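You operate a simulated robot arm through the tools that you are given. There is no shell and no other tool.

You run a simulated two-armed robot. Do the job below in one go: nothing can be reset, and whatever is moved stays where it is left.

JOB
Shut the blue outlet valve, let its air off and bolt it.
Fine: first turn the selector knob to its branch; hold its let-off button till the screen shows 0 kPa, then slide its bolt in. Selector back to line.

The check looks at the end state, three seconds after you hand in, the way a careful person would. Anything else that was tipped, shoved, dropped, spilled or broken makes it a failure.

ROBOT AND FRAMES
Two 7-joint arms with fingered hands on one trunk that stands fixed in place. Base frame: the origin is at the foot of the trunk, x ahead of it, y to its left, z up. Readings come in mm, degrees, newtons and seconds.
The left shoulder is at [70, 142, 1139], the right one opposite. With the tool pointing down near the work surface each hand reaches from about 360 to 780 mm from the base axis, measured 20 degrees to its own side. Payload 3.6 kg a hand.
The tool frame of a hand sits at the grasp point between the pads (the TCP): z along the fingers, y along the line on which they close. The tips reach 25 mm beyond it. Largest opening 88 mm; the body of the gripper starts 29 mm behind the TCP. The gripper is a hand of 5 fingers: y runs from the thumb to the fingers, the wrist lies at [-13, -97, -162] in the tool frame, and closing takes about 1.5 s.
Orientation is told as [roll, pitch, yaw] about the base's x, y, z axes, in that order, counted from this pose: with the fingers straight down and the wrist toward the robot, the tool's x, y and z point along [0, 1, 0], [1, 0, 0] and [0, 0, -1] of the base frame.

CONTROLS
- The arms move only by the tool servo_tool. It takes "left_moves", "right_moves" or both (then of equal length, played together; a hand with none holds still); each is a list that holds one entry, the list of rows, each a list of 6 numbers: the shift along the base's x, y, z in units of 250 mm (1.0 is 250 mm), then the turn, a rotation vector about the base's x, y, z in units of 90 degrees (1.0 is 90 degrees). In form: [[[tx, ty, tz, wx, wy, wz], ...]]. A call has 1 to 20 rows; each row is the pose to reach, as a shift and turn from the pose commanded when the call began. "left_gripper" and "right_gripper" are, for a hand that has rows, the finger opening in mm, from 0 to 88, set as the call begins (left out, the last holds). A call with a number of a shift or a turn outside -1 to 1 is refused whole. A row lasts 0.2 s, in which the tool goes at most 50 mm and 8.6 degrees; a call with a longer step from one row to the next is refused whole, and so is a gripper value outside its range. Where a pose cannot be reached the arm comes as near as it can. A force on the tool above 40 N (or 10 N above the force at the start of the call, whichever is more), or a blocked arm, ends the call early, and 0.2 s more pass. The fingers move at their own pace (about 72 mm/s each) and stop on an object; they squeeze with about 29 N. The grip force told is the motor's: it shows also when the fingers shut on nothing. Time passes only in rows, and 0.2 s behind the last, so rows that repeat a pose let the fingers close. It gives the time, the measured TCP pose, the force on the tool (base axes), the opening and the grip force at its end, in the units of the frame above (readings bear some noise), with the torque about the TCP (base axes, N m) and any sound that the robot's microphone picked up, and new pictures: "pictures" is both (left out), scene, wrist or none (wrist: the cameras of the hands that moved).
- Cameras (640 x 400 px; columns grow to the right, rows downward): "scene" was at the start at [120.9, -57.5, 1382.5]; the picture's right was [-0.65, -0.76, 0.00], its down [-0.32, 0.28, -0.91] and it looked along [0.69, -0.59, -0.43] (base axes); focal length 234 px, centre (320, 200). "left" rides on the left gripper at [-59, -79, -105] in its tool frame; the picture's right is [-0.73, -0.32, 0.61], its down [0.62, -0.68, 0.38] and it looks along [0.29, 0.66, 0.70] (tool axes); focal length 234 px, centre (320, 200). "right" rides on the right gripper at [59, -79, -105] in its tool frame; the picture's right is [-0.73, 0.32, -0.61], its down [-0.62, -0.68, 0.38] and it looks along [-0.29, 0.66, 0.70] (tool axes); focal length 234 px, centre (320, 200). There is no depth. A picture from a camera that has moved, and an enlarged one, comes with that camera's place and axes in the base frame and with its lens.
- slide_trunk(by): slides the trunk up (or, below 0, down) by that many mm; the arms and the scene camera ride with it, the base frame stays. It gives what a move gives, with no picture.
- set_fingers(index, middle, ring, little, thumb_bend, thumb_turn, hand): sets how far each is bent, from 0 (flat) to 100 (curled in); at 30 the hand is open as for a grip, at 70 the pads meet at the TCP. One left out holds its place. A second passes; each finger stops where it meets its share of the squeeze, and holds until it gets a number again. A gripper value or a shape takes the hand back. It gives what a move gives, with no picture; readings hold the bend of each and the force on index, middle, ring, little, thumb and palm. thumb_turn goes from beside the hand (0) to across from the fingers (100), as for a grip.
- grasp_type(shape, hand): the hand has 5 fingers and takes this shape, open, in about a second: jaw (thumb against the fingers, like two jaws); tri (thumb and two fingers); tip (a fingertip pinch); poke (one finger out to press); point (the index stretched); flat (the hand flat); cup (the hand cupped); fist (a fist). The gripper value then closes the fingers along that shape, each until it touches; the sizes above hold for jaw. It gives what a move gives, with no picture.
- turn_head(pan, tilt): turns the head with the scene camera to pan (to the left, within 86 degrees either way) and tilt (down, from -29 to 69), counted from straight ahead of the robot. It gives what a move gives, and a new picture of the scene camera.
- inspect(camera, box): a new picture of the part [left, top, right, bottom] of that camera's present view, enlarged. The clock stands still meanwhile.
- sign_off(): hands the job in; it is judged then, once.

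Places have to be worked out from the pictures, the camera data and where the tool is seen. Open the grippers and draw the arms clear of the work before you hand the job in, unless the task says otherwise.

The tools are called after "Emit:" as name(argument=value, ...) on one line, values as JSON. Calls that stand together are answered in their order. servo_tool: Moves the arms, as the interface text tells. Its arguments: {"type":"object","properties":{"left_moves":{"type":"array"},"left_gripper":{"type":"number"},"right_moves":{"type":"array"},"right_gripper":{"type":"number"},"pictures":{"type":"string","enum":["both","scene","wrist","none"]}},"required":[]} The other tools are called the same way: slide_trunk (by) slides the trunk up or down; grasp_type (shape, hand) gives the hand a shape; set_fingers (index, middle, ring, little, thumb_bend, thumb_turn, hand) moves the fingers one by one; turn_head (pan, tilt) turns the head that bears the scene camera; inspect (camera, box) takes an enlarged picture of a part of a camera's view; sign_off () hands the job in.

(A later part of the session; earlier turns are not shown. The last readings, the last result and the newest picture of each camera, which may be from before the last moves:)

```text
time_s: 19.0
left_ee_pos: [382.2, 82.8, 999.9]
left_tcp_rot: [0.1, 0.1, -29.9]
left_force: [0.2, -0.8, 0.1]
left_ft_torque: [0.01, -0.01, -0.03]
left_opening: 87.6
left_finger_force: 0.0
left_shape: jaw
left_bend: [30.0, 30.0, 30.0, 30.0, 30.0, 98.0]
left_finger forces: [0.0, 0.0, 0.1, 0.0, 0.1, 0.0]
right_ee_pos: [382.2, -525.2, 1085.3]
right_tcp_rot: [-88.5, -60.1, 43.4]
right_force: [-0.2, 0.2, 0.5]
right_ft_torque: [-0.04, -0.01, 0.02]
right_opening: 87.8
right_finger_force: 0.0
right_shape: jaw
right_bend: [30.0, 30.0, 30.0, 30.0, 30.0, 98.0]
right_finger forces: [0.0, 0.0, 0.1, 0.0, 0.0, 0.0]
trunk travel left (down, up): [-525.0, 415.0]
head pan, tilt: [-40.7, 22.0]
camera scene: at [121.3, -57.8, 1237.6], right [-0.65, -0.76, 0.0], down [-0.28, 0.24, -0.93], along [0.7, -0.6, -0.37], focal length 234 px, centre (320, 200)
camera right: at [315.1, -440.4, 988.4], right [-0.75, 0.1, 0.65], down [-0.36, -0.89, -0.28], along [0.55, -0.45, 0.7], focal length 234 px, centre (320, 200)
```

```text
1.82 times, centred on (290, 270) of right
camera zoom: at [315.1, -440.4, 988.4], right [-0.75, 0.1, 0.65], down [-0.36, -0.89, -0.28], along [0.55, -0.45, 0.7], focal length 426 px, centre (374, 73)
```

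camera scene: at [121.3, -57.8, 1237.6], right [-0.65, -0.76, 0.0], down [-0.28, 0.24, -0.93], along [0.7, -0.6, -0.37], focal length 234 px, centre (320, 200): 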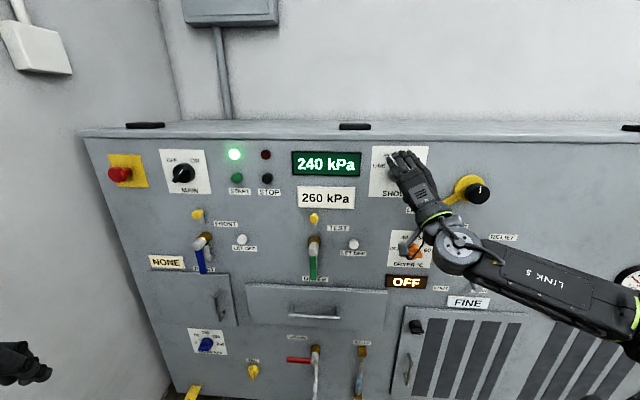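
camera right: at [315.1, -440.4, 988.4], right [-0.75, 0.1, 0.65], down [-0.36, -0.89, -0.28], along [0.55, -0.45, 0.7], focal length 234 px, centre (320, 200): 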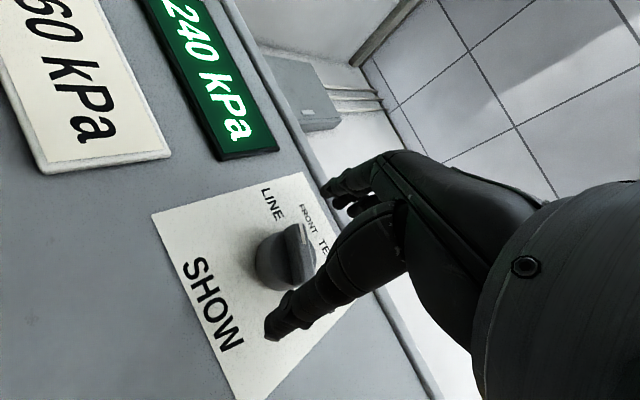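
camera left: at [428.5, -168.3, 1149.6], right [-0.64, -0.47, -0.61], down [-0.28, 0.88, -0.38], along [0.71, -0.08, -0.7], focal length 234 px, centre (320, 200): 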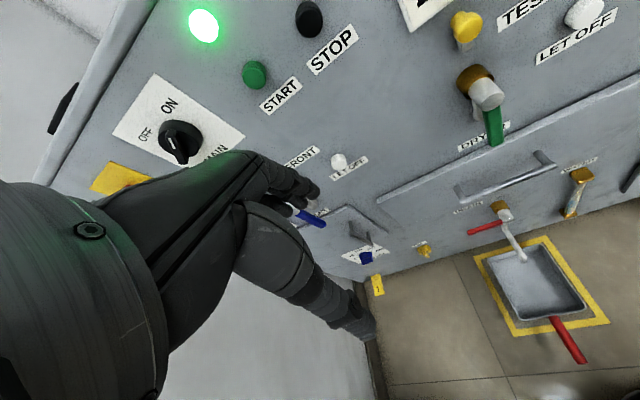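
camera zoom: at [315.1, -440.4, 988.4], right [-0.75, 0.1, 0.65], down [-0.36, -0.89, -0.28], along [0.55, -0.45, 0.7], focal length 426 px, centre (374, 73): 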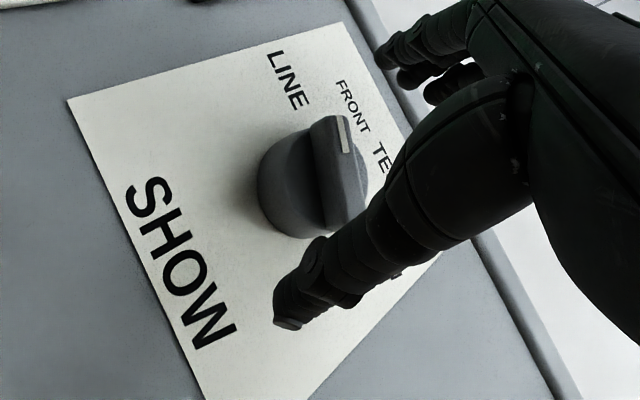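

The thumb and fingers straddle the knob well. I advance another 25 mm so the tips reach just short of the panel.

Emit:
servo_tool(right_moves=[[[0.023, -0.023, 0, 0, 0, 0], [0.047, -0.047, 0, 0, 0, 0], [0.07, -0.07, 0, 0, 0, 0], [0.07, -0.07, 0, 0, 0, 0]]])

Emit:
inspect(camera="right", box=[180, 160, 400, 380])

```text
time_s: 20.0
left_ee_pos: [383.4, 83.6, 999.3]
left_tcp_rot: [0.0, 0.0, -30.0]
left_force: [-0.1, -0.6, 0.4]
left_ft_torque: [-0.03, -0.03, 0.02]
left_opening: 87.8
left_finger_force: 0.1
left_shape: jaw
left_bend: [30.0, 30.0, 30.0, 30.0, 30.0, 98.0]
left_finger forces: [0.0, 0.0, 0.0, 0.0, 0.0, 0.0]
right_ee_pos: [399.0, -543.2, 1085.7]
right_tcp_rot: [-88.5, -60.1, 43.3]
right_force: [-0.3, 0.6, 0.2]
right_ft_torque: [-0.01, 0.01, 0.01]
right_opening: 88.0
right_finger_force: 0.1
right_shape: jaw
right_bend: [30.0, 30.0, 30.0, 30.0, 30.0, 98.0]
right_finger forces: [0.0, 0.0, 0.0, 0.1, 0.0, 0.0]
trunk travel left (down, up): [-525.0, 415.0]
head pan, tilt: [-40.7, 22.0]
camera scene: at [121.3, -57.8, 1237.6], right [-0.65, -0.76, 0.0], down [-0.28, 0.24, -0.93], along [0.7, -0.6, -0.37], focal length 234 px, centre (320, 200)
camera right: at [333.1, -457.9, 989.2], right [-0.75, 0.1, 0.65], down [-0.36, -0.89, -0.28], along [0.55, -0.45, 0.7], focal length 234 px, centre (320, 200)
```

scene: 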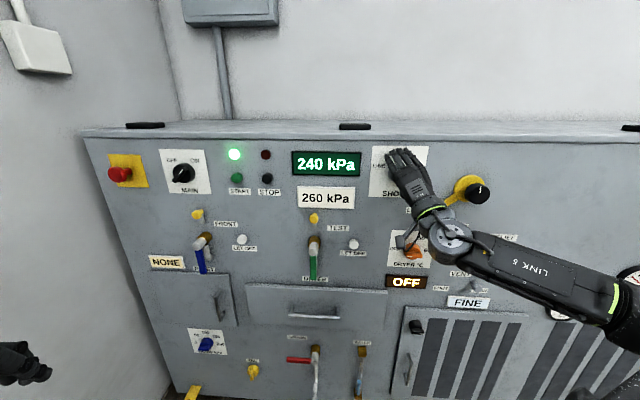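
right: 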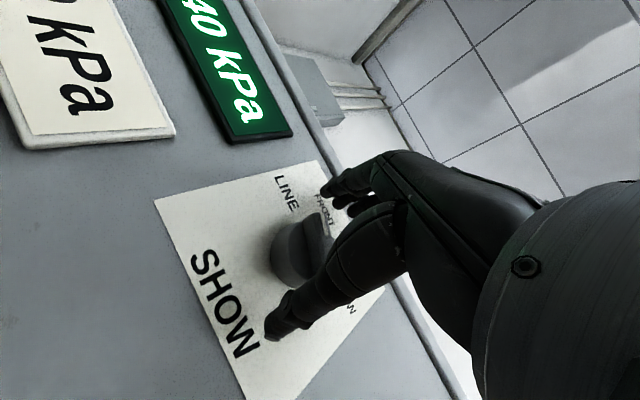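

```text
1.82 times, centred on (290, 270) of right
camera zoom: at [333.1, -457.9, 989.2], right [-0.75, 0.1, 0.65], down [-0.36, -0.89, -0.28], along [0.55, -0.45, 0.7], focal length 426 px, centre (374, 73)
```

zoom: 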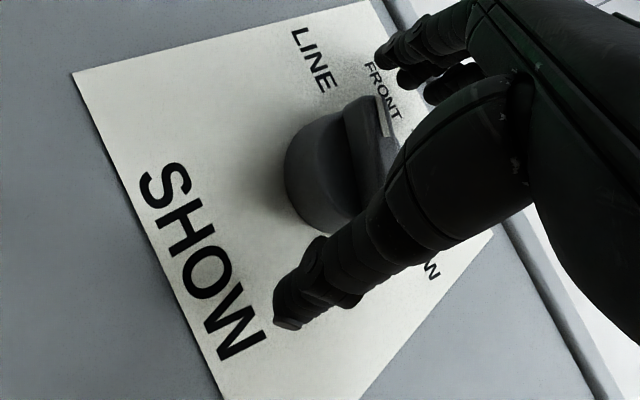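

Contact-free at w≈666. I now close the jaw gently onto the knob's round body.

Emit:
servo_tool(right_moves=[[[0, 0, 0, 0, 0, 0], [0, 0, 0, 0, 0, 0], [0, 0, 0, 0, 0, 0], [0, 0, 0, 0, 0, 0], [0, 0, 0, 0, 0, 0], [0, 0, 0, 0, 0, 0], [0, 0, 0, 0, 0, 0]]], right_gripper=28)

Emit:
inspect(camera="right", box=[180, 160, 400, 380])

Emit:
inspect(camera="scene", box=[360, 130, 456, 190])

```text
time_s: 21.6
left_ee_pos: [383.2, 82.0, 1000.2]
left_tcp_rot: [0.1, 0.0, -30.0]
left_force: [-0.2, 0.1, -0.5]
left_ft_torque: [0.01, 0.01, 0.03]
left_opening: 88.0
left_finger_force: 0.1
left_shape: jaw
left_bend: [30.0, 30.0, 30.0, 30.0, 30.0, 98.0]
left_finger forces: [0.0, 0.1, 0.0, 0.1, 0.0, 0.0]
right_ee_pos: [398.9, -543.6, 1087.1]
right_tcp_rot: [-88.4, -60.1, 43.2]
right_force: [-3.7, 1.6, -8.9]
right_ft_torque: [0.12, 0.09, -0.06]
right_opening: 33.2
right_finger_force: 28.3
right_shape: jaw
right_bend: [74.0, 52.0, 57.0, 54.0, 72.0, 100.0]
right_finger forces: [13.7, 7.1, 0.0, 0.1, 27.8, 0.0]
trunk travel left (down, up): [-525.0, 415.0]
head pan, tilt: [-40.7, 22.0]
camera scene: at [121.2, -58.6, 1237.6], right [-0.65, -0.76, 0.0], down [-0.28, 0.24, -0.93], along [0.7, -0.6, -0.37], focal length 234 px, centre (320, 200)
camera right: at [332.9, -458.5, 988.8], right [-0.75, 0.1, 0.65], down [-0.36, -0.89, -0.29], along [0.55, -0.45, 0.7], focal length 234 px, centre (320, 200)
```

scene: 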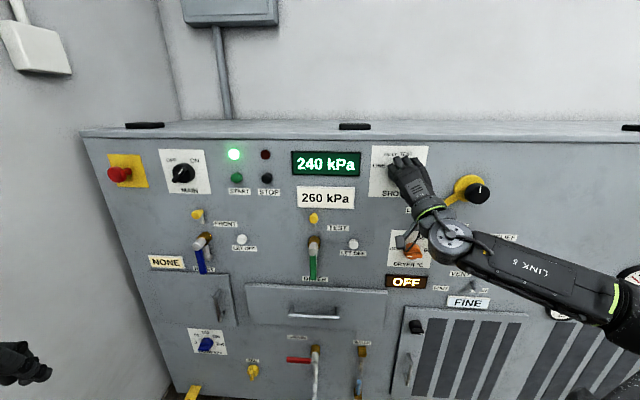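
right: 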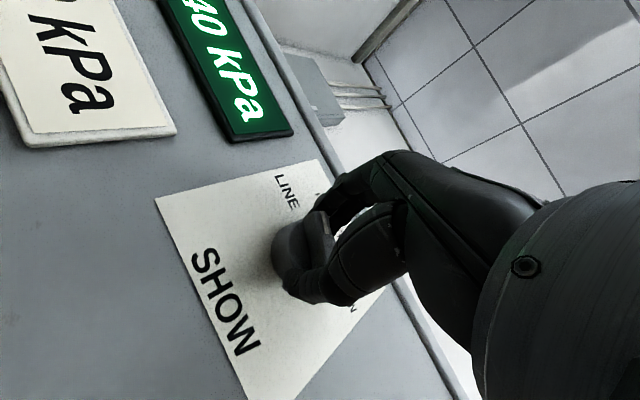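

```text
1.82 times, centred on (290, 270) of right
camera zoom: at [332.9, -458.5, 988.8], right [-0.75, 0.1, 0.65], down [-0.36, -0.89, -0.29], along [0.55, -0.45, 0.7], focal length 426 px, centre (374, 73)
```

zoom: 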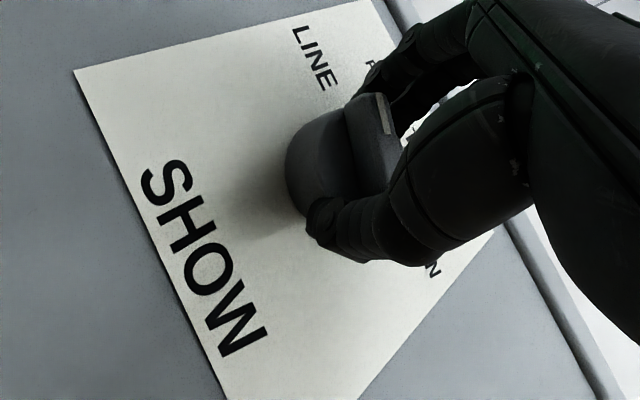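

```text
6.67 times, centred on (408, 160) of scene
camera zoom: at [121.2, -58.6, 1237.6], right [-0.65, -0.76, 0.0], down [-0.28, 0.24, -0.93], along [0.7, -0.6, -0.37], focal length 1559 px, centre (-267, 467)
```

zoom: 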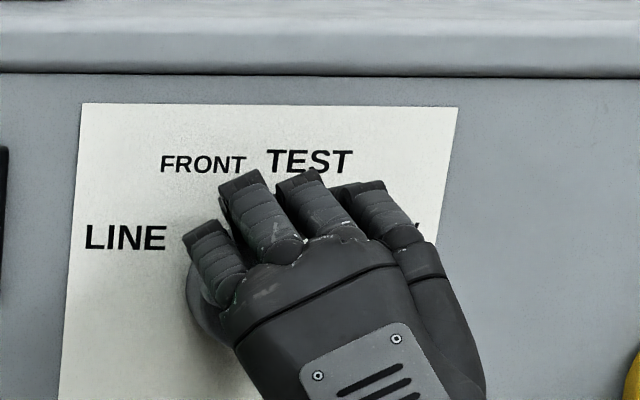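

Thumb, index and middle hold the knob (about 28 N against 21 N) with little net force. I rotate the hand 46° clockwise about the knob axis.

Emit:
servo_tool(right_moves=[[[0, 0, 0, 0.0516, -0.0516, 0], [0, 0, 0, 0.1033, -0.1033, 0], [0, 0, 0, 0.1549, -0.1549, 0], [0, 0, 0, 0.2065, -0.2065, 0], [0, 0, 0, 0.2581, -0.2581, 0], [0, 0, 0, 0.3098, -0.3098, 0], [0, 0, 0, 0.3614, -0.3614, 0], [0, 0, 0, 0.3614, -0.3614, 0]]])

Emit:
inspect(camera="right", box=[180, 160, 400, 380])

Emit:
inspect(camera="scene", box=[280, 130, 456, 240])

```text
time_s: 23.4
left_ee_pos: [383.5, 82.2, 999.7]
left_tcp_rot: [0.1, 0.1, -30.0]
left_force: [0.3, -0.5, -0.5]
left_ft_torque: [0.03, 0.01, -0.02]
left_opening: 87.7
left_finger_force: 0.1
left_shape: jaw
left_bend: [30.0, 30.0, 30.0, 30.0, 30.0, 98.0]
left_finger forces: [0.0, 0.1, 0.0, 0.0, 0.1, 0.1]
right_ee_pos: [398.0, -542.0, 1085.7]
right_tcp_rot: [87.1, -73.8, -131.8]
right_force: [0.8, -1.9, 0.5]
right_ft_torque: [-0.1, -0.07, -0.07]
right_opening: 32.2
right_finger_force: 28.9
right_shape: jaw
right_bend: [74.0, 50.0, 57.0, 54.0, 72.0, 100.0]
right_finger forces: [16.4, 10.1, 0.3, 0.1, 24.9, 0.1]
trunk travel left (down, up): [-525.0, 415.0]
head pan, tilt: [-40.7, 22.0]
camera scene: at [121.7, -58.3, 1237.6], right [-0.65, -0.76, 0.0], down [-0.28, 0.24, -0.93], along [0.7, -0.6, -0.38], focal length 234 px, centre (320, 200)
camera right: at [378.9, -411.5, 1027.0], right [-0.98, -0.13, 0.12], down [-0.02, -0.55, -0.83], along [0.17, -0.82, 0.54], focal length 234 px, centre (320, 200)
```

scene: 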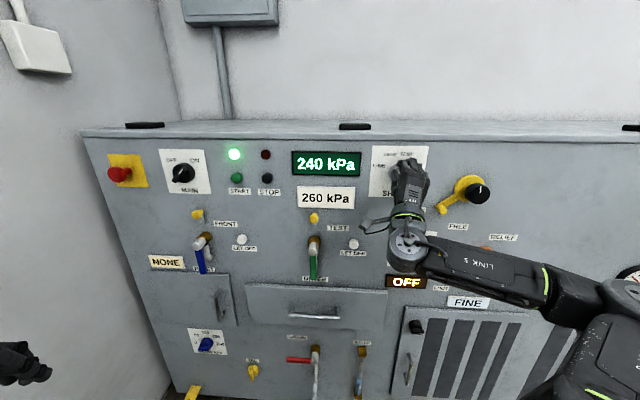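
right: 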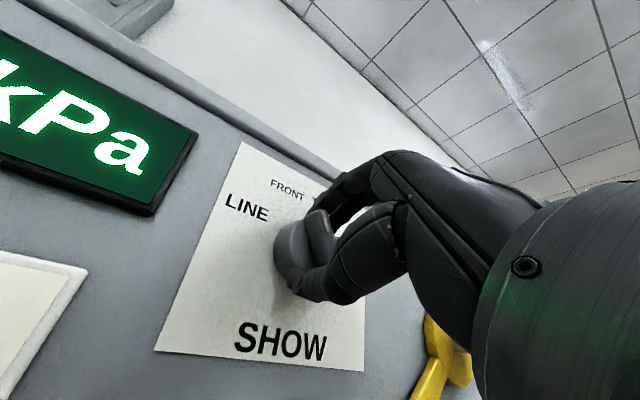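

```text
1.82 times, centred on (290, 270) of right
camera zoom: at [378.9, -411.5, 1027.0], right [-0.98, -0.13, 0.12], down [-0.02, -0.55, -0.83], along [0.17, -0.82, 0.54], focal length 426 px, centre (374, 73)
```

zoom: 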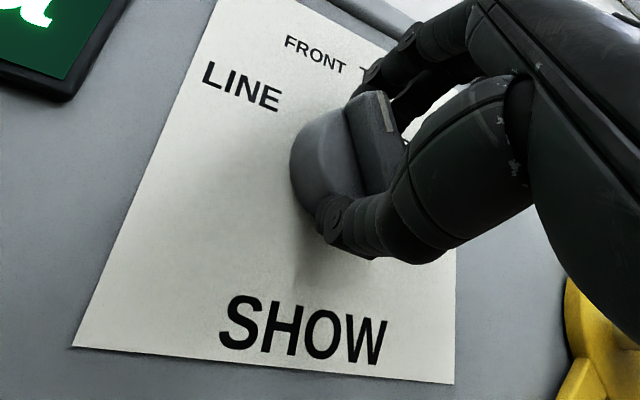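

```text
3.64 times, centred on (368, 185) of scene
camera zoom: at [121.7, -58.3, 1237.6], right [-0.65, -0.76, 0.0], down [-0.28, 0.24, -0.93], along [0.7, -0.6, -0.38], focal length 851 px, centre (146, 254)
```

zoom: 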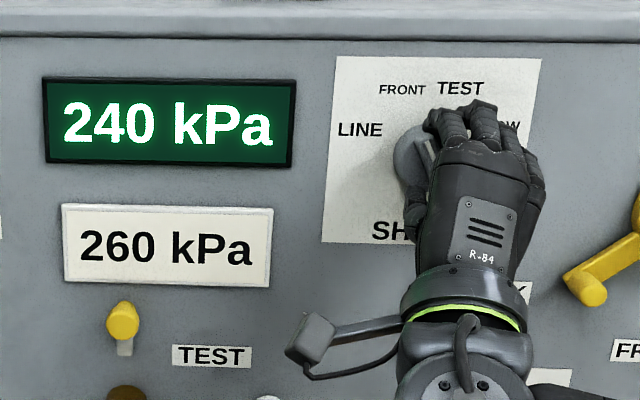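

The knob turned with the hand and its mark now points toward FRONT. I open the fingers, back off 80 mm and verify.

Emit:
servo_tool(right_moves=[[[0, 0, 0, 0, 0, 0], [0, 0, 0, 0, 0, 0], [0, 0, 0, 0, 0, 0], [0, 0, 0, 0, 0, 0], [0, 0, 0, 0, 0, 0], [-0.06, 0.06, 0, 0, 0, 0], [-0.12, 0.12, 0, 0, 0, 0], [-0.18, 0.18, 0, 0, 0, 0], [-0.24, 0.24, 0, 0, 0, 0], [-0.24, 0.24, 0, 0, 0, 0]]], right_gripper=88)

Emit:
inspect(camera="right", box=[160, 140, 380, 360])

Emit:
inspect(camera="scene", box=[360, 130, 456, 190])

```text
time_s: 25.6
left_ee_pos: [383.6, 82.2, 999.7]
left_tcp_rot: [0.0, 0.0, -29.9]
left_force: [-0.5, -0.5, 0.4]
left_ft_torque: [-0.01, 0.01, -0.02]
left_opening: 87.7
left_finger_force: 0.1
left_shape: jaw
left_bend: [30.0, 30.0, 30.0, 30.0, 30.0, 98.0]
left_finger forces: [0.1, 0.1, 0.0, 0.1, 0.0, 0.0]
right_ee_pos: [355.1, -495.5, 1087.2]
right_tcp_rot: [87.1, -73.9, -131.9]
right_force: [0.3, -0.5, 0.7]
right_ft_torque: [-0.03, 0.02, 0.01]
right_opening: 87.5
right_finger_force: 0.1
right_shape: jaw
right_bend: [30.0, 30.0, 30.0, 30.0, 30.0, 98.0]
right_finger forces: [0.0, 0.0, 0.0, 0.0, 0.1, 0.1]
right hand out of reach, approached as far as the arm can: row 9, 10
trunk travel left (down, up): [-525.0, 415.0]
head pan, tilt: [-40.7, 22.0]
camera scene: at [121.3, -57.8, 1237.6], right [-0.65, -0.76, 0.0], down [-0.28, 0.24, -0.93], along [0.7, -0.6, -0.37], focal length 234 px, centre (320, 200)
camera right: at [335.7, -365.5, 1028.2], right [-0.98, -0.13, 0.12], down [-0.02, -0.55, -0.83], along [0.18, -0.82, 0.54], focal length 234 px, centre (320, 200)
```

scene: 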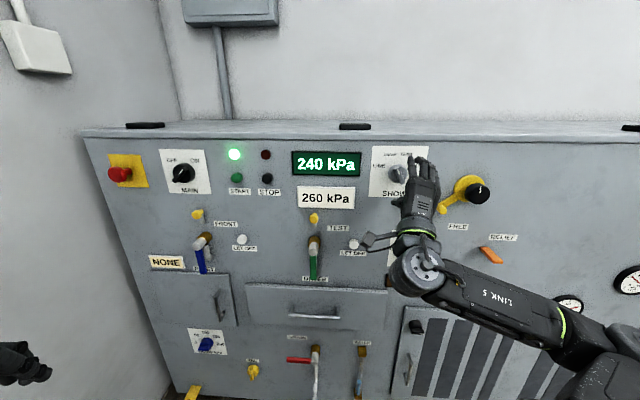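
right: 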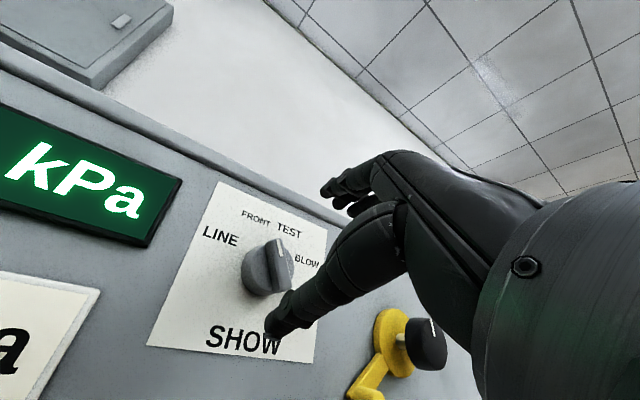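

```text
1.82 times, centred on (270, 250) of right
camera zoom: at [335.7, -365.5, 1028.2], right [-0.98, -0.13, 0.12], down [-0.02, -0.55, -0.83], along [0.18, -0.82, 0.54], focal length 426 px, centre (411, 109)
```

zoom: 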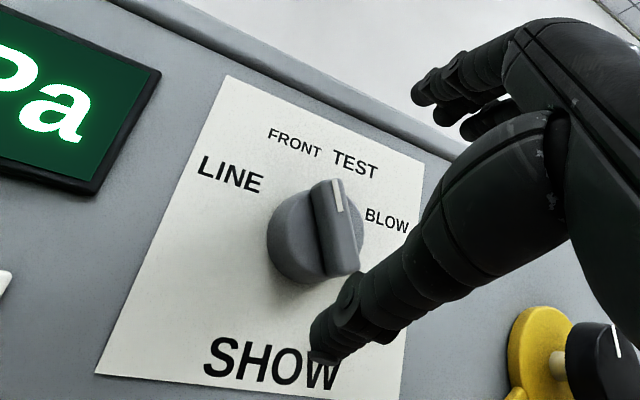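

```text
6.67 times, centred on (408, 160) of scene
camera zoom: at [121.3, -57.8, 1237.6], right [-0.65, -0.76, 0.0], down [-0.28, 0.24, -0.93], along [0.7, -0.6, -0.37], focal length 1559 px, centre (-267, 467)
```

zoom: 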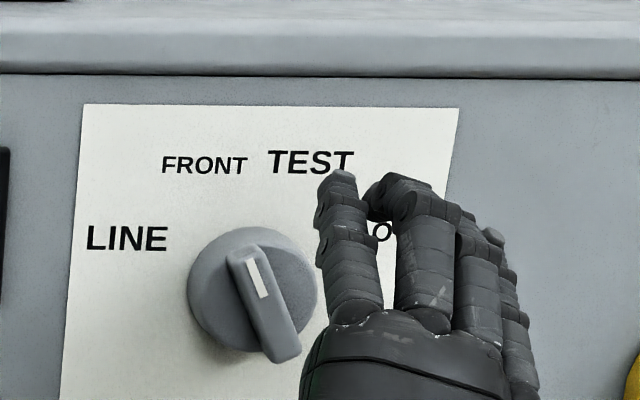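

The selector now points to FRONT and the screen still reads 240 kPa. Next I bring the hand toward the blue valve, rolling it so that the wrist lies on the right (easier reach), staying about 110 mm clear of the panel.

Emit:
servo_tool(right_moves=[[[0.0446, 0.0681, -0.0348, -0.0597, 0.0597, 0], [0.0892, 0.1362, -0.0696, -0.1194, 0.1194, 0], [0.1338, 0.2043, -0.1044, -0.1791, 0.1791, 0], [0.1784, 0.2724, -0.1392, -0.2388, 0.2388, 0], [0.223, 0.3405, -0.174, -0.2985, 0.2985, 0], [0.2676, 0.4086, -0.2088, -0.3582, 0.3582, 0], [0.3122, 0.4767, -0.2436, -0.4179, 0.4179, 0], [0.3568, 0.5448, -0.2784, -0.4776, 0.4776, 0], [0.4014, 0.6129, -0.3132, -0.5373, 0.5373, 0], [0.446, 0.681, -0.348, -0.597, 0.597, 0], [0.446, 0.681, -0.348, -0.597, 0.597, 0]]])

```text
time_s: 28.0
left_ee_pos: [383.5, 82.8, 999.6]
left_tcp_rot: [0.1, 0.0, -30.0]
left_force: [0.2, 0.3, -0.8]
left_ft_torque: [0.02, 0.0, 0.0]
left_opening: 87.7
left_finger_force: 0.0
left_shape: jaw
left_bend: [30.0, 30.0, 30.0, 30.0, 30.0, 98.0]
left_finger forces: [0.0, 0.0, 0.0, 0.0, 0.1, 0.0]
right_ee_pos: [480.0, -329.5, 998.2]
right_tcp_rot: [-89.4, -30.1, 44.0]
right_force: [0.0, 0.4, 0.0]
right_ft_torque: [-0.01, 0.0, -0.03]
right_opening: 87.9
right_finger_force: 0.1
right_shape: jaw
right_bend: [30.0, 30.0, 30.0, 30.0, 30.0, 98.0]
right_finger forces: [0.1, 0.0, 0.0, 0.1, 0.1, 0.1]
right hand out of reach, approached as far as the arm can: row 2, 3, 4, 5, 6, 7, 8, 9, 10, 11
trunk travel left (down, up): [-525.0, 415.0]
head pan, tilt: [-40.7, 22.0]
camera scene: at [121.2, -58.2, 1237.6], right [-0.65, -0.76, 0.0], down [-0.28, 0.24, -0.93], along [0.7, -0.6, -0.37], focal length 234 px, centre (320, 200)
camera right: at [377.5, -279.0, 908.6], right [-0.48, 0.37, 0.79], down [-0.38, -0.91, 0.2], along [0.79, -0.21, 0.57], focal length 234 px, centre (320, 200)
```

scene: 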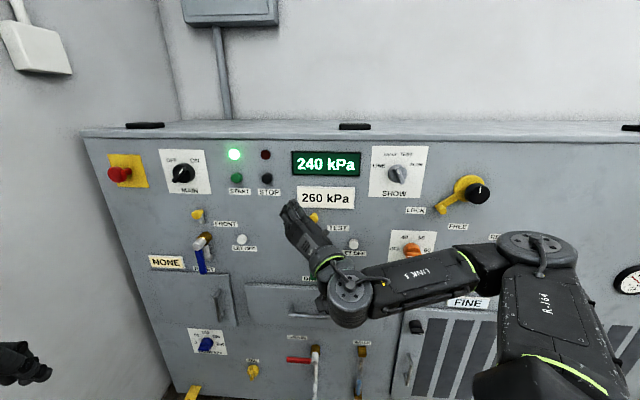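
right: 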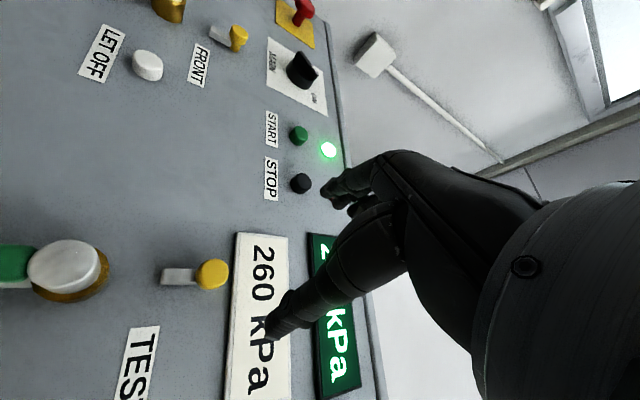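

The hand is at u≈−106, w≈572 with roll −60°. I set the poke shape and move to a standoff to the right of the hanging blue handle, completing the roll to −90°.

Emit:
grasp_type(shape="poke", hand="right")

Emit:
servo_tool(right_moves=[[[0.0837, 0.0789, -0.0813, -0.0262, 0.0262, 0], [0.1673, 0.1578, -0.1627, -0.0524, 0.0524, 0], [0.251, 0.2367, -0.244, -0.0786, 0.0786, 0], [0.3347, 0.3156, -0.3253, -0.1048, 0.1048, 0], [0.4183, 0.3944, -0.4067, -0.131, 0.131, 0], [0.502, 0.4733, -0.488, -0.1571, 0.1571, 0], [0.5857, 0.5522, -0.5693, -0.1833, 0.1833, 0], [0.6693, 0.6311, -0.6507, -0.2095, 0.2095, 0], [0.753, 0.71, -0.732, -0.2357, 0.2357, 0], [0.753, 0.71, -0.732, -0.2357, 0.2357, 0]]])

```text
time_s: 28.9
left_ee_pos: [383.0, 81.9, 999.8]
left_tcp_rot: [0.1, -0.1, -30.1]
left_force: [0.1, 0.5, 0.4]
left_ft_torque: [0.01, 0.0, 0.04]
left_opening: 87.7
left_finger_force: 0.0
left_shape: jaw
left_bend: [30.0, 30.0, 30.0, 30.0, 30.0, 98.0]
left_finger forces: [0.0, 0.0, 0.0, 0.1, 0.0, 0.0]
right_ee_pos: [479.2, -328.8, 998.9]
right_tcp_rot: [-89.5, -30.1, 44.0]
right_force: [-0.7, -0.2, -0.9]
right_ft_torque: [0.02, 0.02, 0.03]
right_opening: 0.1
right_finger_force: 0.2
right_shape: poke
right_bend: [70.0, 70.0, 99.0, 99.0, 100.0, 100.0]
right_finger forces: [0.0, 0.0, 0.1, 0.0, 0.0, 0.0]
trunk travel left (down, up): [-525.0, 415.0]
head pan, tilt: [-40.7, 22.0]
```

```text
time_s: 31.1
left_ee_pos: [382.3, 81.9, 998.2]
left_tcp_rot: [0.1, -0.1, -30.0]
left_force: [0.2, -0.6, -0.3]
left_ft_torque: [0.01, -0.01, 0.0]
left_opening: 87.8
left_finger_force: 0.0
left_shape: jaw
left_bend: [30.0, 30.0, 30.0, 30.0, 30.0, 98.0]
left_finger forces: [0.1, 0.0, 0.0, 0.0, 0.0, 0.1]
right_ee_pos: [669.3, -152.6, 815.5]
right_tcp_rot: [-90.0, -0.1, 44.0]
right_force: [-0.3, -0.6, 0.0]
right_ft_torque: [-0.03, -0.01, 0.05]
right_opening: 0.0
right_finger_force: 0.1
right_shape: poke
right_bend: [70.0, 70.0, 99.0, 99.0, 100.0, 100.0]
right_finger forces: [0.1, 0.1, 0.0, 0.0, 0.0, 0.1]
trunk travel left (down, up): [-525.0, 415.0]
head pan, tilt: [-40.7, 22.0]
camera scene: at [121.2, -58.2, 1237.6], right [-0.65, -0.76, 0.0], down [-0.28, 0.24, -0.93], along [0.7, -0.6, -0.37], focal length 234 px, centre (320, 200)
camera right: at [539.3, -130.3, 756.0], right [-0.19, 0.66, 0.73], down [-0.22, -0.75, 0.62], along [0.96, -0.04, 0.29], focal length 234 px, centre (320, 200)
```

scene: 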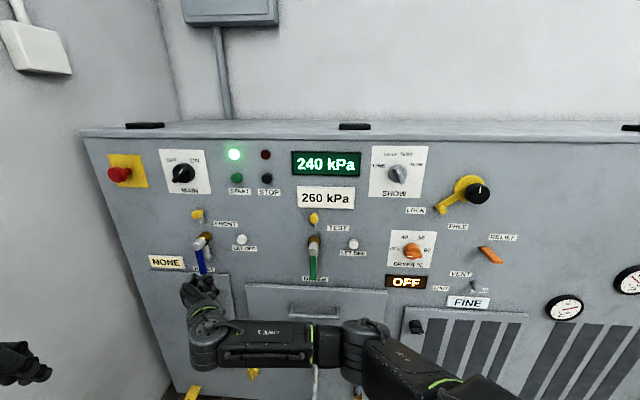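
right: 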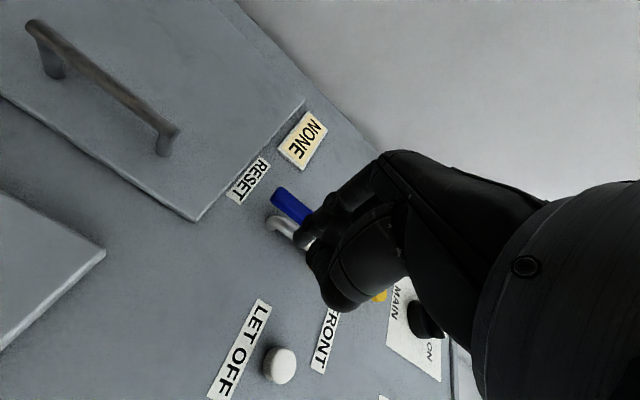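

The pose was reached at u≈−365, w≈581, z≈815. I zoom in to see the finger relative to the handle.

Emit:
inspect(camera="scene", box=[150, 220, 278, 300])

Emit:
inspect(camera="right", box=[200, 120, 400, 320])

```text
5.00 times, centred on (214, 260) of scene
camera zoom: at [121.2, -58.2, 1237.6], right [-0.65, -0.76, 0.0], down [-0.28, 0.24, -0.93], along [0.7, -0.6, -0.37], focal length 1170 px, centre (850, -100)
```

zoom: 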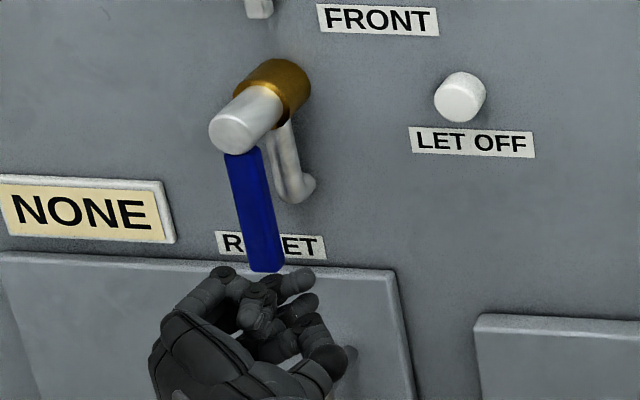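

```text
2.00 times, centred on (300, 220) of right
camera zoom: at [539.3, -130.3, 756.0], right [-0.19, 0.66, 0.73], down [-0.22, -0.75, 0.62], along [0.96, -0.04, 0.29], focal length 468 px, centre (360, 160)
```

zoom: 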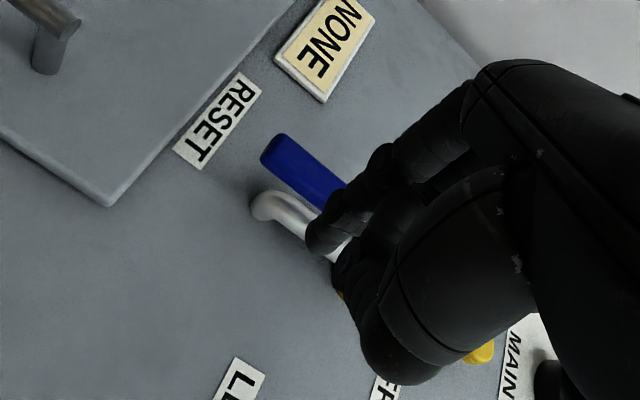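

I zoom further on the hand to identify which fingertip is which.

Emit:
inspect(camera="scene", box=[174, 260, 238, 310])

```text
8.00 times, centred on (206, 285) of scene
camera zoom: at [121.2, -58.2, 1237.6], right [-0.65, -0.76, 0.0], down [-0.28, 0.24, -0.93], along [0.7, -0.6, -0.37], focal length 1871 px, centre (1232, -480)
```

zoom: 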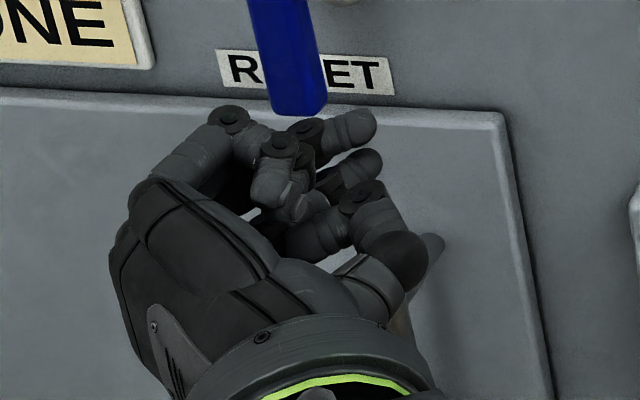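

The two extended fingertips are to the right of the handle's lower end. I advance 60 mm so the fingertips pass beside the handle (tips at w≈667).

Emit:
servo_tool(right_moves=[[[0.042, -0.042, 0, 0, 0, 0], [0.084, -0.084, 0, 0, 0, 0], [0.127, -0.127, 0, 0, 0, 0], [0.17, -0.17, 0, 0, 0, 0], [0.17, -0.17, 0, 0, 0, 0]]])

Emit:
inspect(camera="scene", box=[174, 230, 254, 290])

Emit:
inspect(camera="right", box=[200, 120, 400, 320])

```text
time_s: 32.3
left_ee_pos: [383.3, 82.3, 999.4]
left_tcp_rot: [0.0, 0.0, -30.0]
left_force: [-0.2, 0.3, -1.0]
left_ft_torque: [0.0, 0.0, -0.01]
left_opening: 87.8
left_finger_force: 0.1
left_shape: jaw
left_bend: [30.0, 30.0, 30.0, 30.0, 30.0, 98.0]
left_finger forces: [0.0, 0.1, 0.0, 0.0, 0.1, 0.0]
right_ee_pos: [710.4, -194.5, 817.3]
right_tcp_rot: [-89.9, -0.1, 44.1]
right_force: [0.1, 0.2, 0.8]
right_ft_torque: [-0.01, 0.02, 0.04]
right_opening: 0.0
right_finger_force: 0.1
right_shape: poke
right_bend: [70.0, 70.0, 99.0, 99.0, 100.0, 100.0]
right_finger forces: [0.0, 0.0, 0.1, 0.0, 0.0, 0.0]
trunk travel left (down, up): [-525.0, 415.0]
head pan, tilt: [-40.7, 22.0]
camera scene: at [121.5, -57.7, 1237.6], right [-0.65, -0.76, 0.0], down [-0.28, 0.24, -0.93], along [0.7, -0.6, -0.37], focal length 234 px, centre (320, 200)
camera right: at [581.4, -172.8, 756.7], right [-0.19, 0.66, 0.73], down [-0.22, -0.75, 0.62], along [0.96, -0.04, 0.29], focal length 234 px, centre (320, 200)
```

scene: 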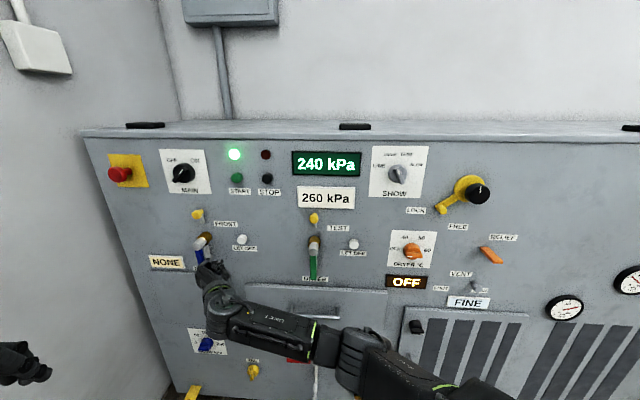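
right: 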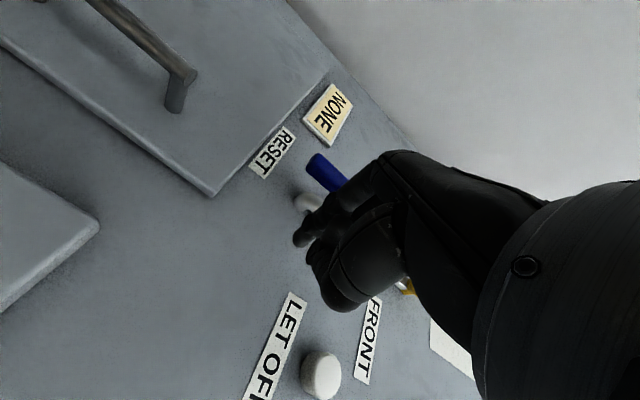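

```text
6.67 times, centred on (214, 260) of scene
camera zoom: at [121.5, -57.7, 1237.6], right [-0.65, -0.76, 0.0], down [-0.28, 0.24, -0.93], along [0.7, -0.6, -0.37], focal length 1559 px, centre (1027, -200)
```

zoom: 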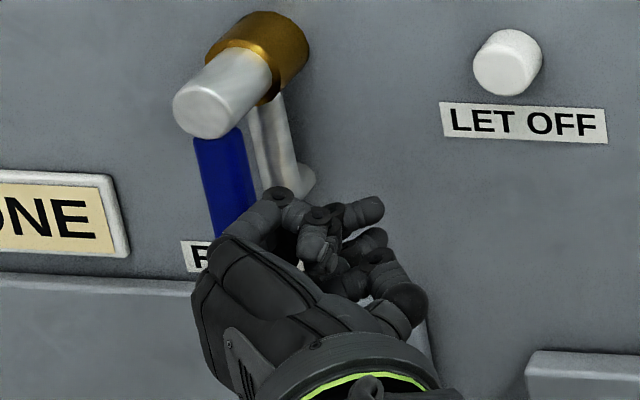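

```text
2.00 times, centred on (300, 220) of right
camera zoom: at [581.4, -172.8, 756.7], right [-0.19, 0.66, 0.73], down [-0.22, -0.75, 0.62], along [0.96, -0.04, 0.29], focal length 468 px, centre (360, 160)
```

zoom: 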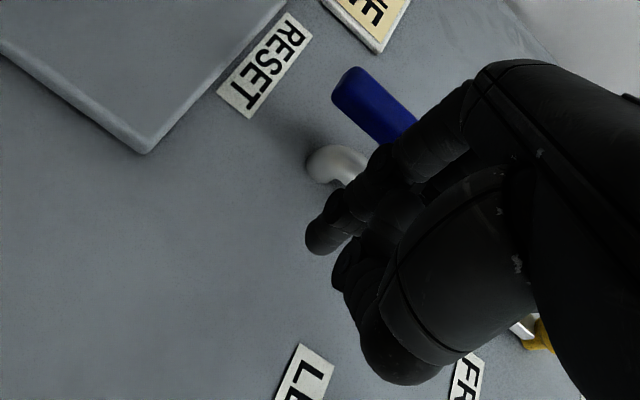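

Fingertips are beside the handle (u≈−365 vs handle at −420, w≈648). I push left along the handle's arc for the first 30° and watch the force.

Emit:
servo_tool(right_moves=[[[0.04, 0.04, -0.006, 0, 0, 0], [0.08, 0.08, -0.013, 0, 0, 0], [0.105, 0.105, -0.017, 0, 0, 0], [0.131, 0.131, -0.02, 0, 0, 0], [0.156, 0.156, -0.015, 0, 0, 0], [0.182, 0.182, -0.009, 0, 0, 0], [0.182, 0.182, -0.009, 0, 0, 0]]])

Emit:
inspect(camera="scene", box=[160, 220, 256, 280])

```text
time_s: 33.9
left_ee_pos: [382.3, 82.6, 999.6]
left_tcp_rot: [0.0, 0.0, -29.9]
left_force: [0.2, -0.9, -0.2]
left_ft_torque: [0.01, 0.0, -0.02]
left_opening: 88.1
left_finger_force: 0.1
left_shape: jaw
left_bend: [30.0, 30.0, 30.0, 30.0, 30.0, 98.0]
left_finger forces: [0.1, 0.1, 0.1, 0.0, 0.0, 0.1]
right_ee_pos: [755.8, -149.4, 814.8]
right_tcp_rot: [-90.1, -0.1, 44.0]
right_force: [-1.5, 0.4, 0.2]
right_ft_torque: [-0.04, -0.01, 0.06]
right_opening: 0.2
right_finger_force: 0.0
right_shape: poke
right_bend: [70.0, 70.0, 99.0, 99.0, 100.0, 100.0]
right_finger forces: [0.0, 1.7, 0.0, 0.1, 0.0, 0.1]
trunk travel left (down, up): [-525.0, 415.0]
head pan, tilt: [-40.7, 22.0]
camera scene: at [121.2, -57.9, 1237.6], right [-0.65, -0.76, 0.0], down [-0.28, 0.24, -0.93], along [0.7, -0.6, -0.37], focal length 234 px, centre (320, 200)
camera right: at [626.6, -128.7, 753.6], right [-0.19, 0.66, 0.73], down [-0.22, -0.75, 0.62], along [0.96, -0.04, 0.29], focal length 234 px, centre (320, 200)
```

scene: 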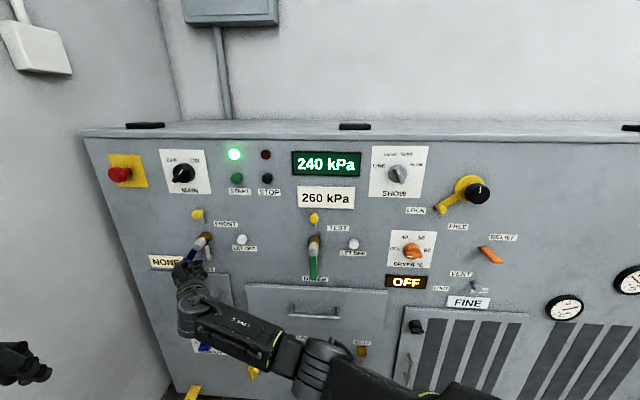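
right: 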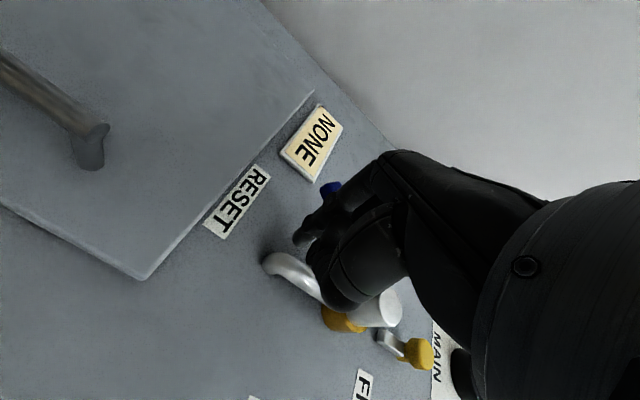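

```text
6.67 times, centred on (208, 250) of scene
camera zoom: at [121.2, -57.9, 1237.6], right [-0.65, -0.76, 0.0], down [-0.28, 0.24, -0.93], along [0.7, -0.6, -0.37], focal length 1559 px, centre (1067, -133)
```

zoom: 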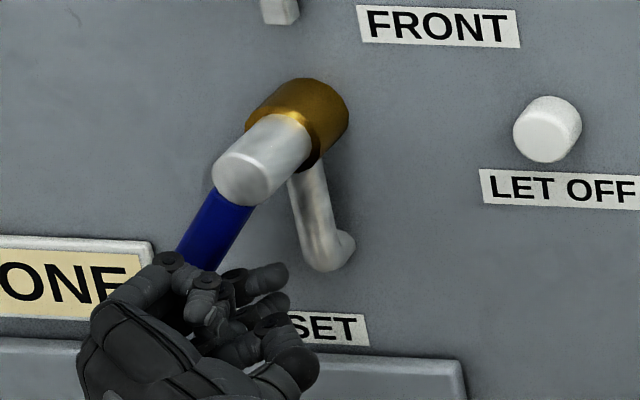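

The handle turns easily (about 2 N) and has swung roughly 30° to the left. I continue along the arc to 90°.

Emit:
servo_tool(right_moves=[[[0.024, 0.024, 0.013, 0, 0, 0], [0.047, 0.047, 0.03, 0, 0, 0], [0.068, 0.068, 0.051, 0, 0, 0], [0.087, 0.087, 0.076, 0, 0, 0], [0.104, 0.104, 0.104, 0, 0, 0], [0.117, 0.117, 0.135, 0, 0, 0], [0.128, 0.128, 0.168, 0, 0, 0], [0.1355, 0.1355, 0.204, 0, 0, 0], [0.1355, 0.1355, 0.204, 0, 0, 0]]])

Emit:
inspect(camera="scene", box=[160, 210, 256, 270])

```text
time_s: 35.9
left_ee_pos: [384.4, 82.1, 998.0]
left_tcp_rot: [0.0, 0.2, -30.0]
left_force: [0.1, 0.1, 0.3]
left_ft_torque: [-0.03, 0.0, 0.0]
left_opening: 87.6
left_finger_force: 0.2
left_shape: jaw
left_bend: [30.0, 30.0, 30.0, 30.0, 30.0, 98.0]
left_finger forces: [0.0, 0.1, 0.1, 0.1, 0.1, 0.0]
right_ee_pos: [790.6, -116.3, 860.6]
right_tcp_rot: [-89.7, 0.0, 44.1]
right_force: [-5.4, -2.2, -18.8]
right_ft_torque: [0.14, 0.17, 0.01]
right_opening: 0.0
right_finger_force: 0.1
right_shape: poke
right_bend: [70.0, 70.0, 99.0, 99.0, 100.0, 100.0]
right_finger forces: [0.0, 18.8, 0.0, 0.0, 0.0, 0.1]
trunk travel left (down, up): [-525.0, 415.0]
head pan, tilt: [-40.7, 22.0]
camera scene: at [124.2, -58.7, 1237.0], right [-0.65, -0.76, 0.0], down [-0.29, 0.25, -0.93], along [0.7, -0.6, -0.38], focal length 234 px, centre (320, 200)
camera right: at [661.7, -93.8, 801.5], right [-0.19, 0.66, 0.73], down [-0.22, -0.75, 0.62], along [0.96, -0.04, 0.29], focal length 234 px, centre (320, 200)
```

scene: 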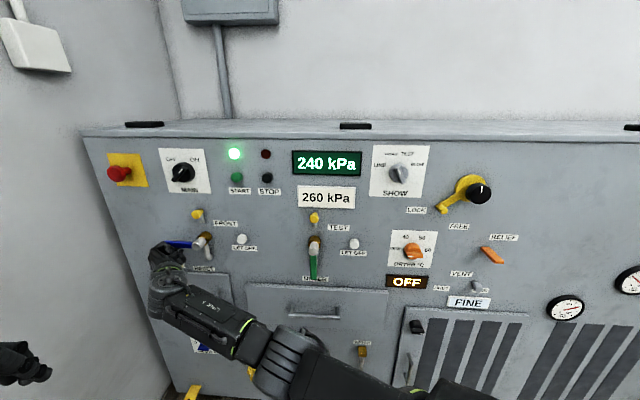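
right: 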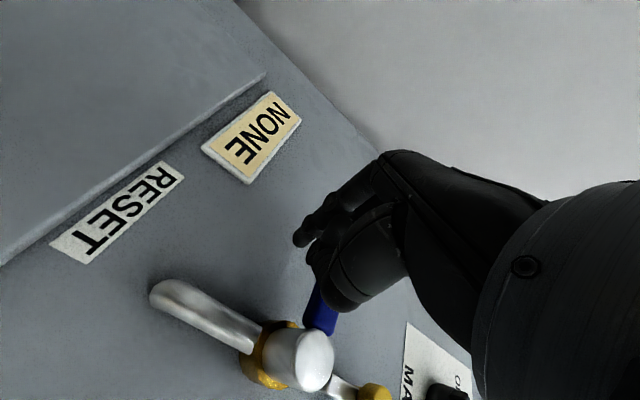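

```text
6.67 times, centred on (208, 240) of scene
camera zoom: at [124.2, -58.7, 1237.0], right [-0.65, -0.76, 0.0], down [-0.29, 0.25, -0.93], along [0.7, -0.6, -0.38], focal length 1559 px, centre (1067, -67)
```

zoom: 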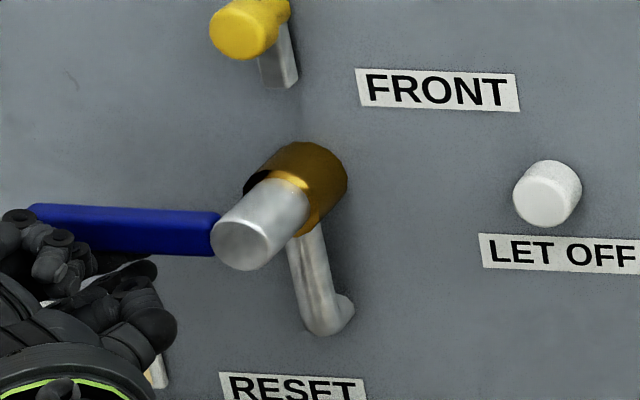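

The blue handle is now horizontal against its stop (19 N on the finger), so the valve is shut. I drop the fingers clear, back off, and move in front of the FRONT LET OFF button.

Emit:
servo_tool(right_moves=[[[0, 0, -0.04, 0, 0, 0], [0, 0, -0.08, 0, 0, 0], [-0.057, 0.057, -0.08, 0, 0, 0], [-0.113, 0.113, -0.08, 0, 0, 0], [-0.17, 0.17, -0.08, 0, 0, 0], [-0.248, 0.092, -0.05, 0, 0, 0], [-0.326, 0.014, -0.021, 0, 0, 0], [-0.403, -0.063, 0.009, 0, 0, 0], [-0.481, -0.141, 0.039, 0, 0, 0], [-0.559, -0.219, 0.068, 0, 0, 0], [-0.637, -0.297, 0.098, 0, 0, 0], [-0.637, -0.297, 0.098, 0, 0, 0]]])

Emit:
inspect(camera="scene", box=[150, 200, 278, 280])

Emit:
inspect(camera="right", box=[200, 150, 400, 350])

```text
time_s: 38.5
left_ee_pos: [384.0, 83.9, 999.1]
left_tcp_rot: [0.0, 0.1, -30.0]
left_force: [-0.5, -0.8, -0.2]
left_ft_torque: [0.01, 0.01, 0.01]
left_opening: 87.8
left_finger_force: 0.1
left_shape: jaw
left_bend: [30.0, 30.0, 30.0, 30.0, 30.0, 98.0]
left_finger forces: [0.0, 0.1, 0.0, 0.0, 0.0, 0.0]
right_ee_pos: [628.4, -189.7, 889.8]
right_tcp_rot: [-90.0, -0.1, 44.1]
right_force: [0.6, 0.0, 0.4]
right_ft_torque: [0.02, 0.01, 0.01]
right_opening: 0.0
right_finger_force: 0.0
right_shape: poke
right_bend: [70.0, 70.0, 99.0, 99.0, 100.0, 100.0]
right_finger forces: [0.0, 0.0, 0.0, 0.1, 0.1, 0.1]
trunk travel left (down, up): [-525.0, 415.0]
head pan, tilt: [-40.7, 22.0]
camera scene: at [121.9, -57.4, 1237.6], right [-0.65, -0.76, 0.0], down [-0.28, 0.24, -0.93], along [0.7, -0.6, -0.37], focal length 234 px, centre (320, 200)
camera right: at [500.2, -167.0, 830.4], right [-0.19, 0.66, 0.73], down [-0.22, -0.75, 0.62], along [0.96, -0.04, 0.29], focal length 234 px, centre (320, 200)
```

scene: 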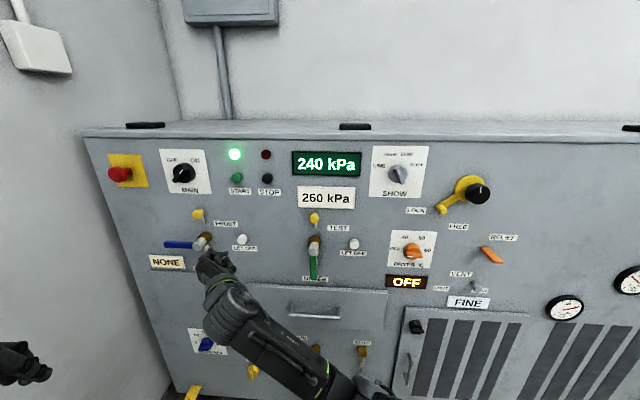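
right: 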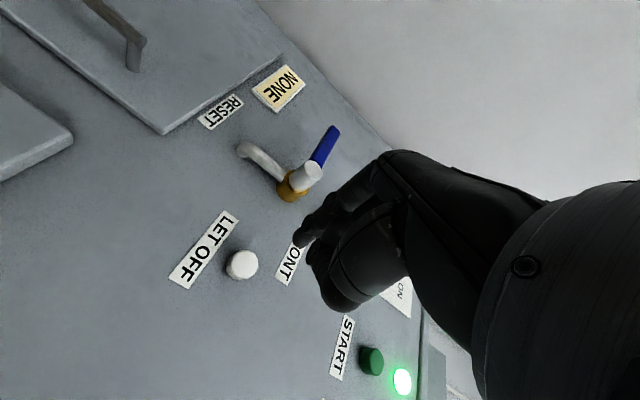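

```text
5.00 times, centred on (214, 240) of scene
camera zoom: at [121.9, -57.4, 1237.6], right [-0.65, -0.76, 0.0], down [-0.28, 0.24, -0.93], along [0.7, -0.6, -0.37], focal length 1170 px, centre (850, 0)
```

zoom: 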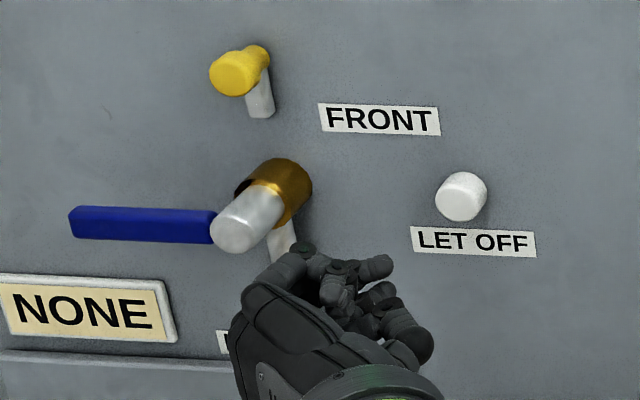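

```text
2.00 times, centred on (300, 250) of right
camera zoom: at [500.2, -167.0, 830.4], right [-0.19, 0.66, 0.73], down [-0.22, -0.75, 0.62], along [0.96, -0.04, 0.29], focal length 468 px, centre (360, 100)
```

zoom: 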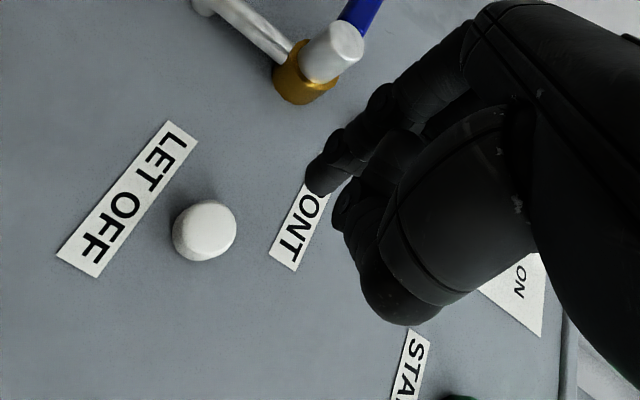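

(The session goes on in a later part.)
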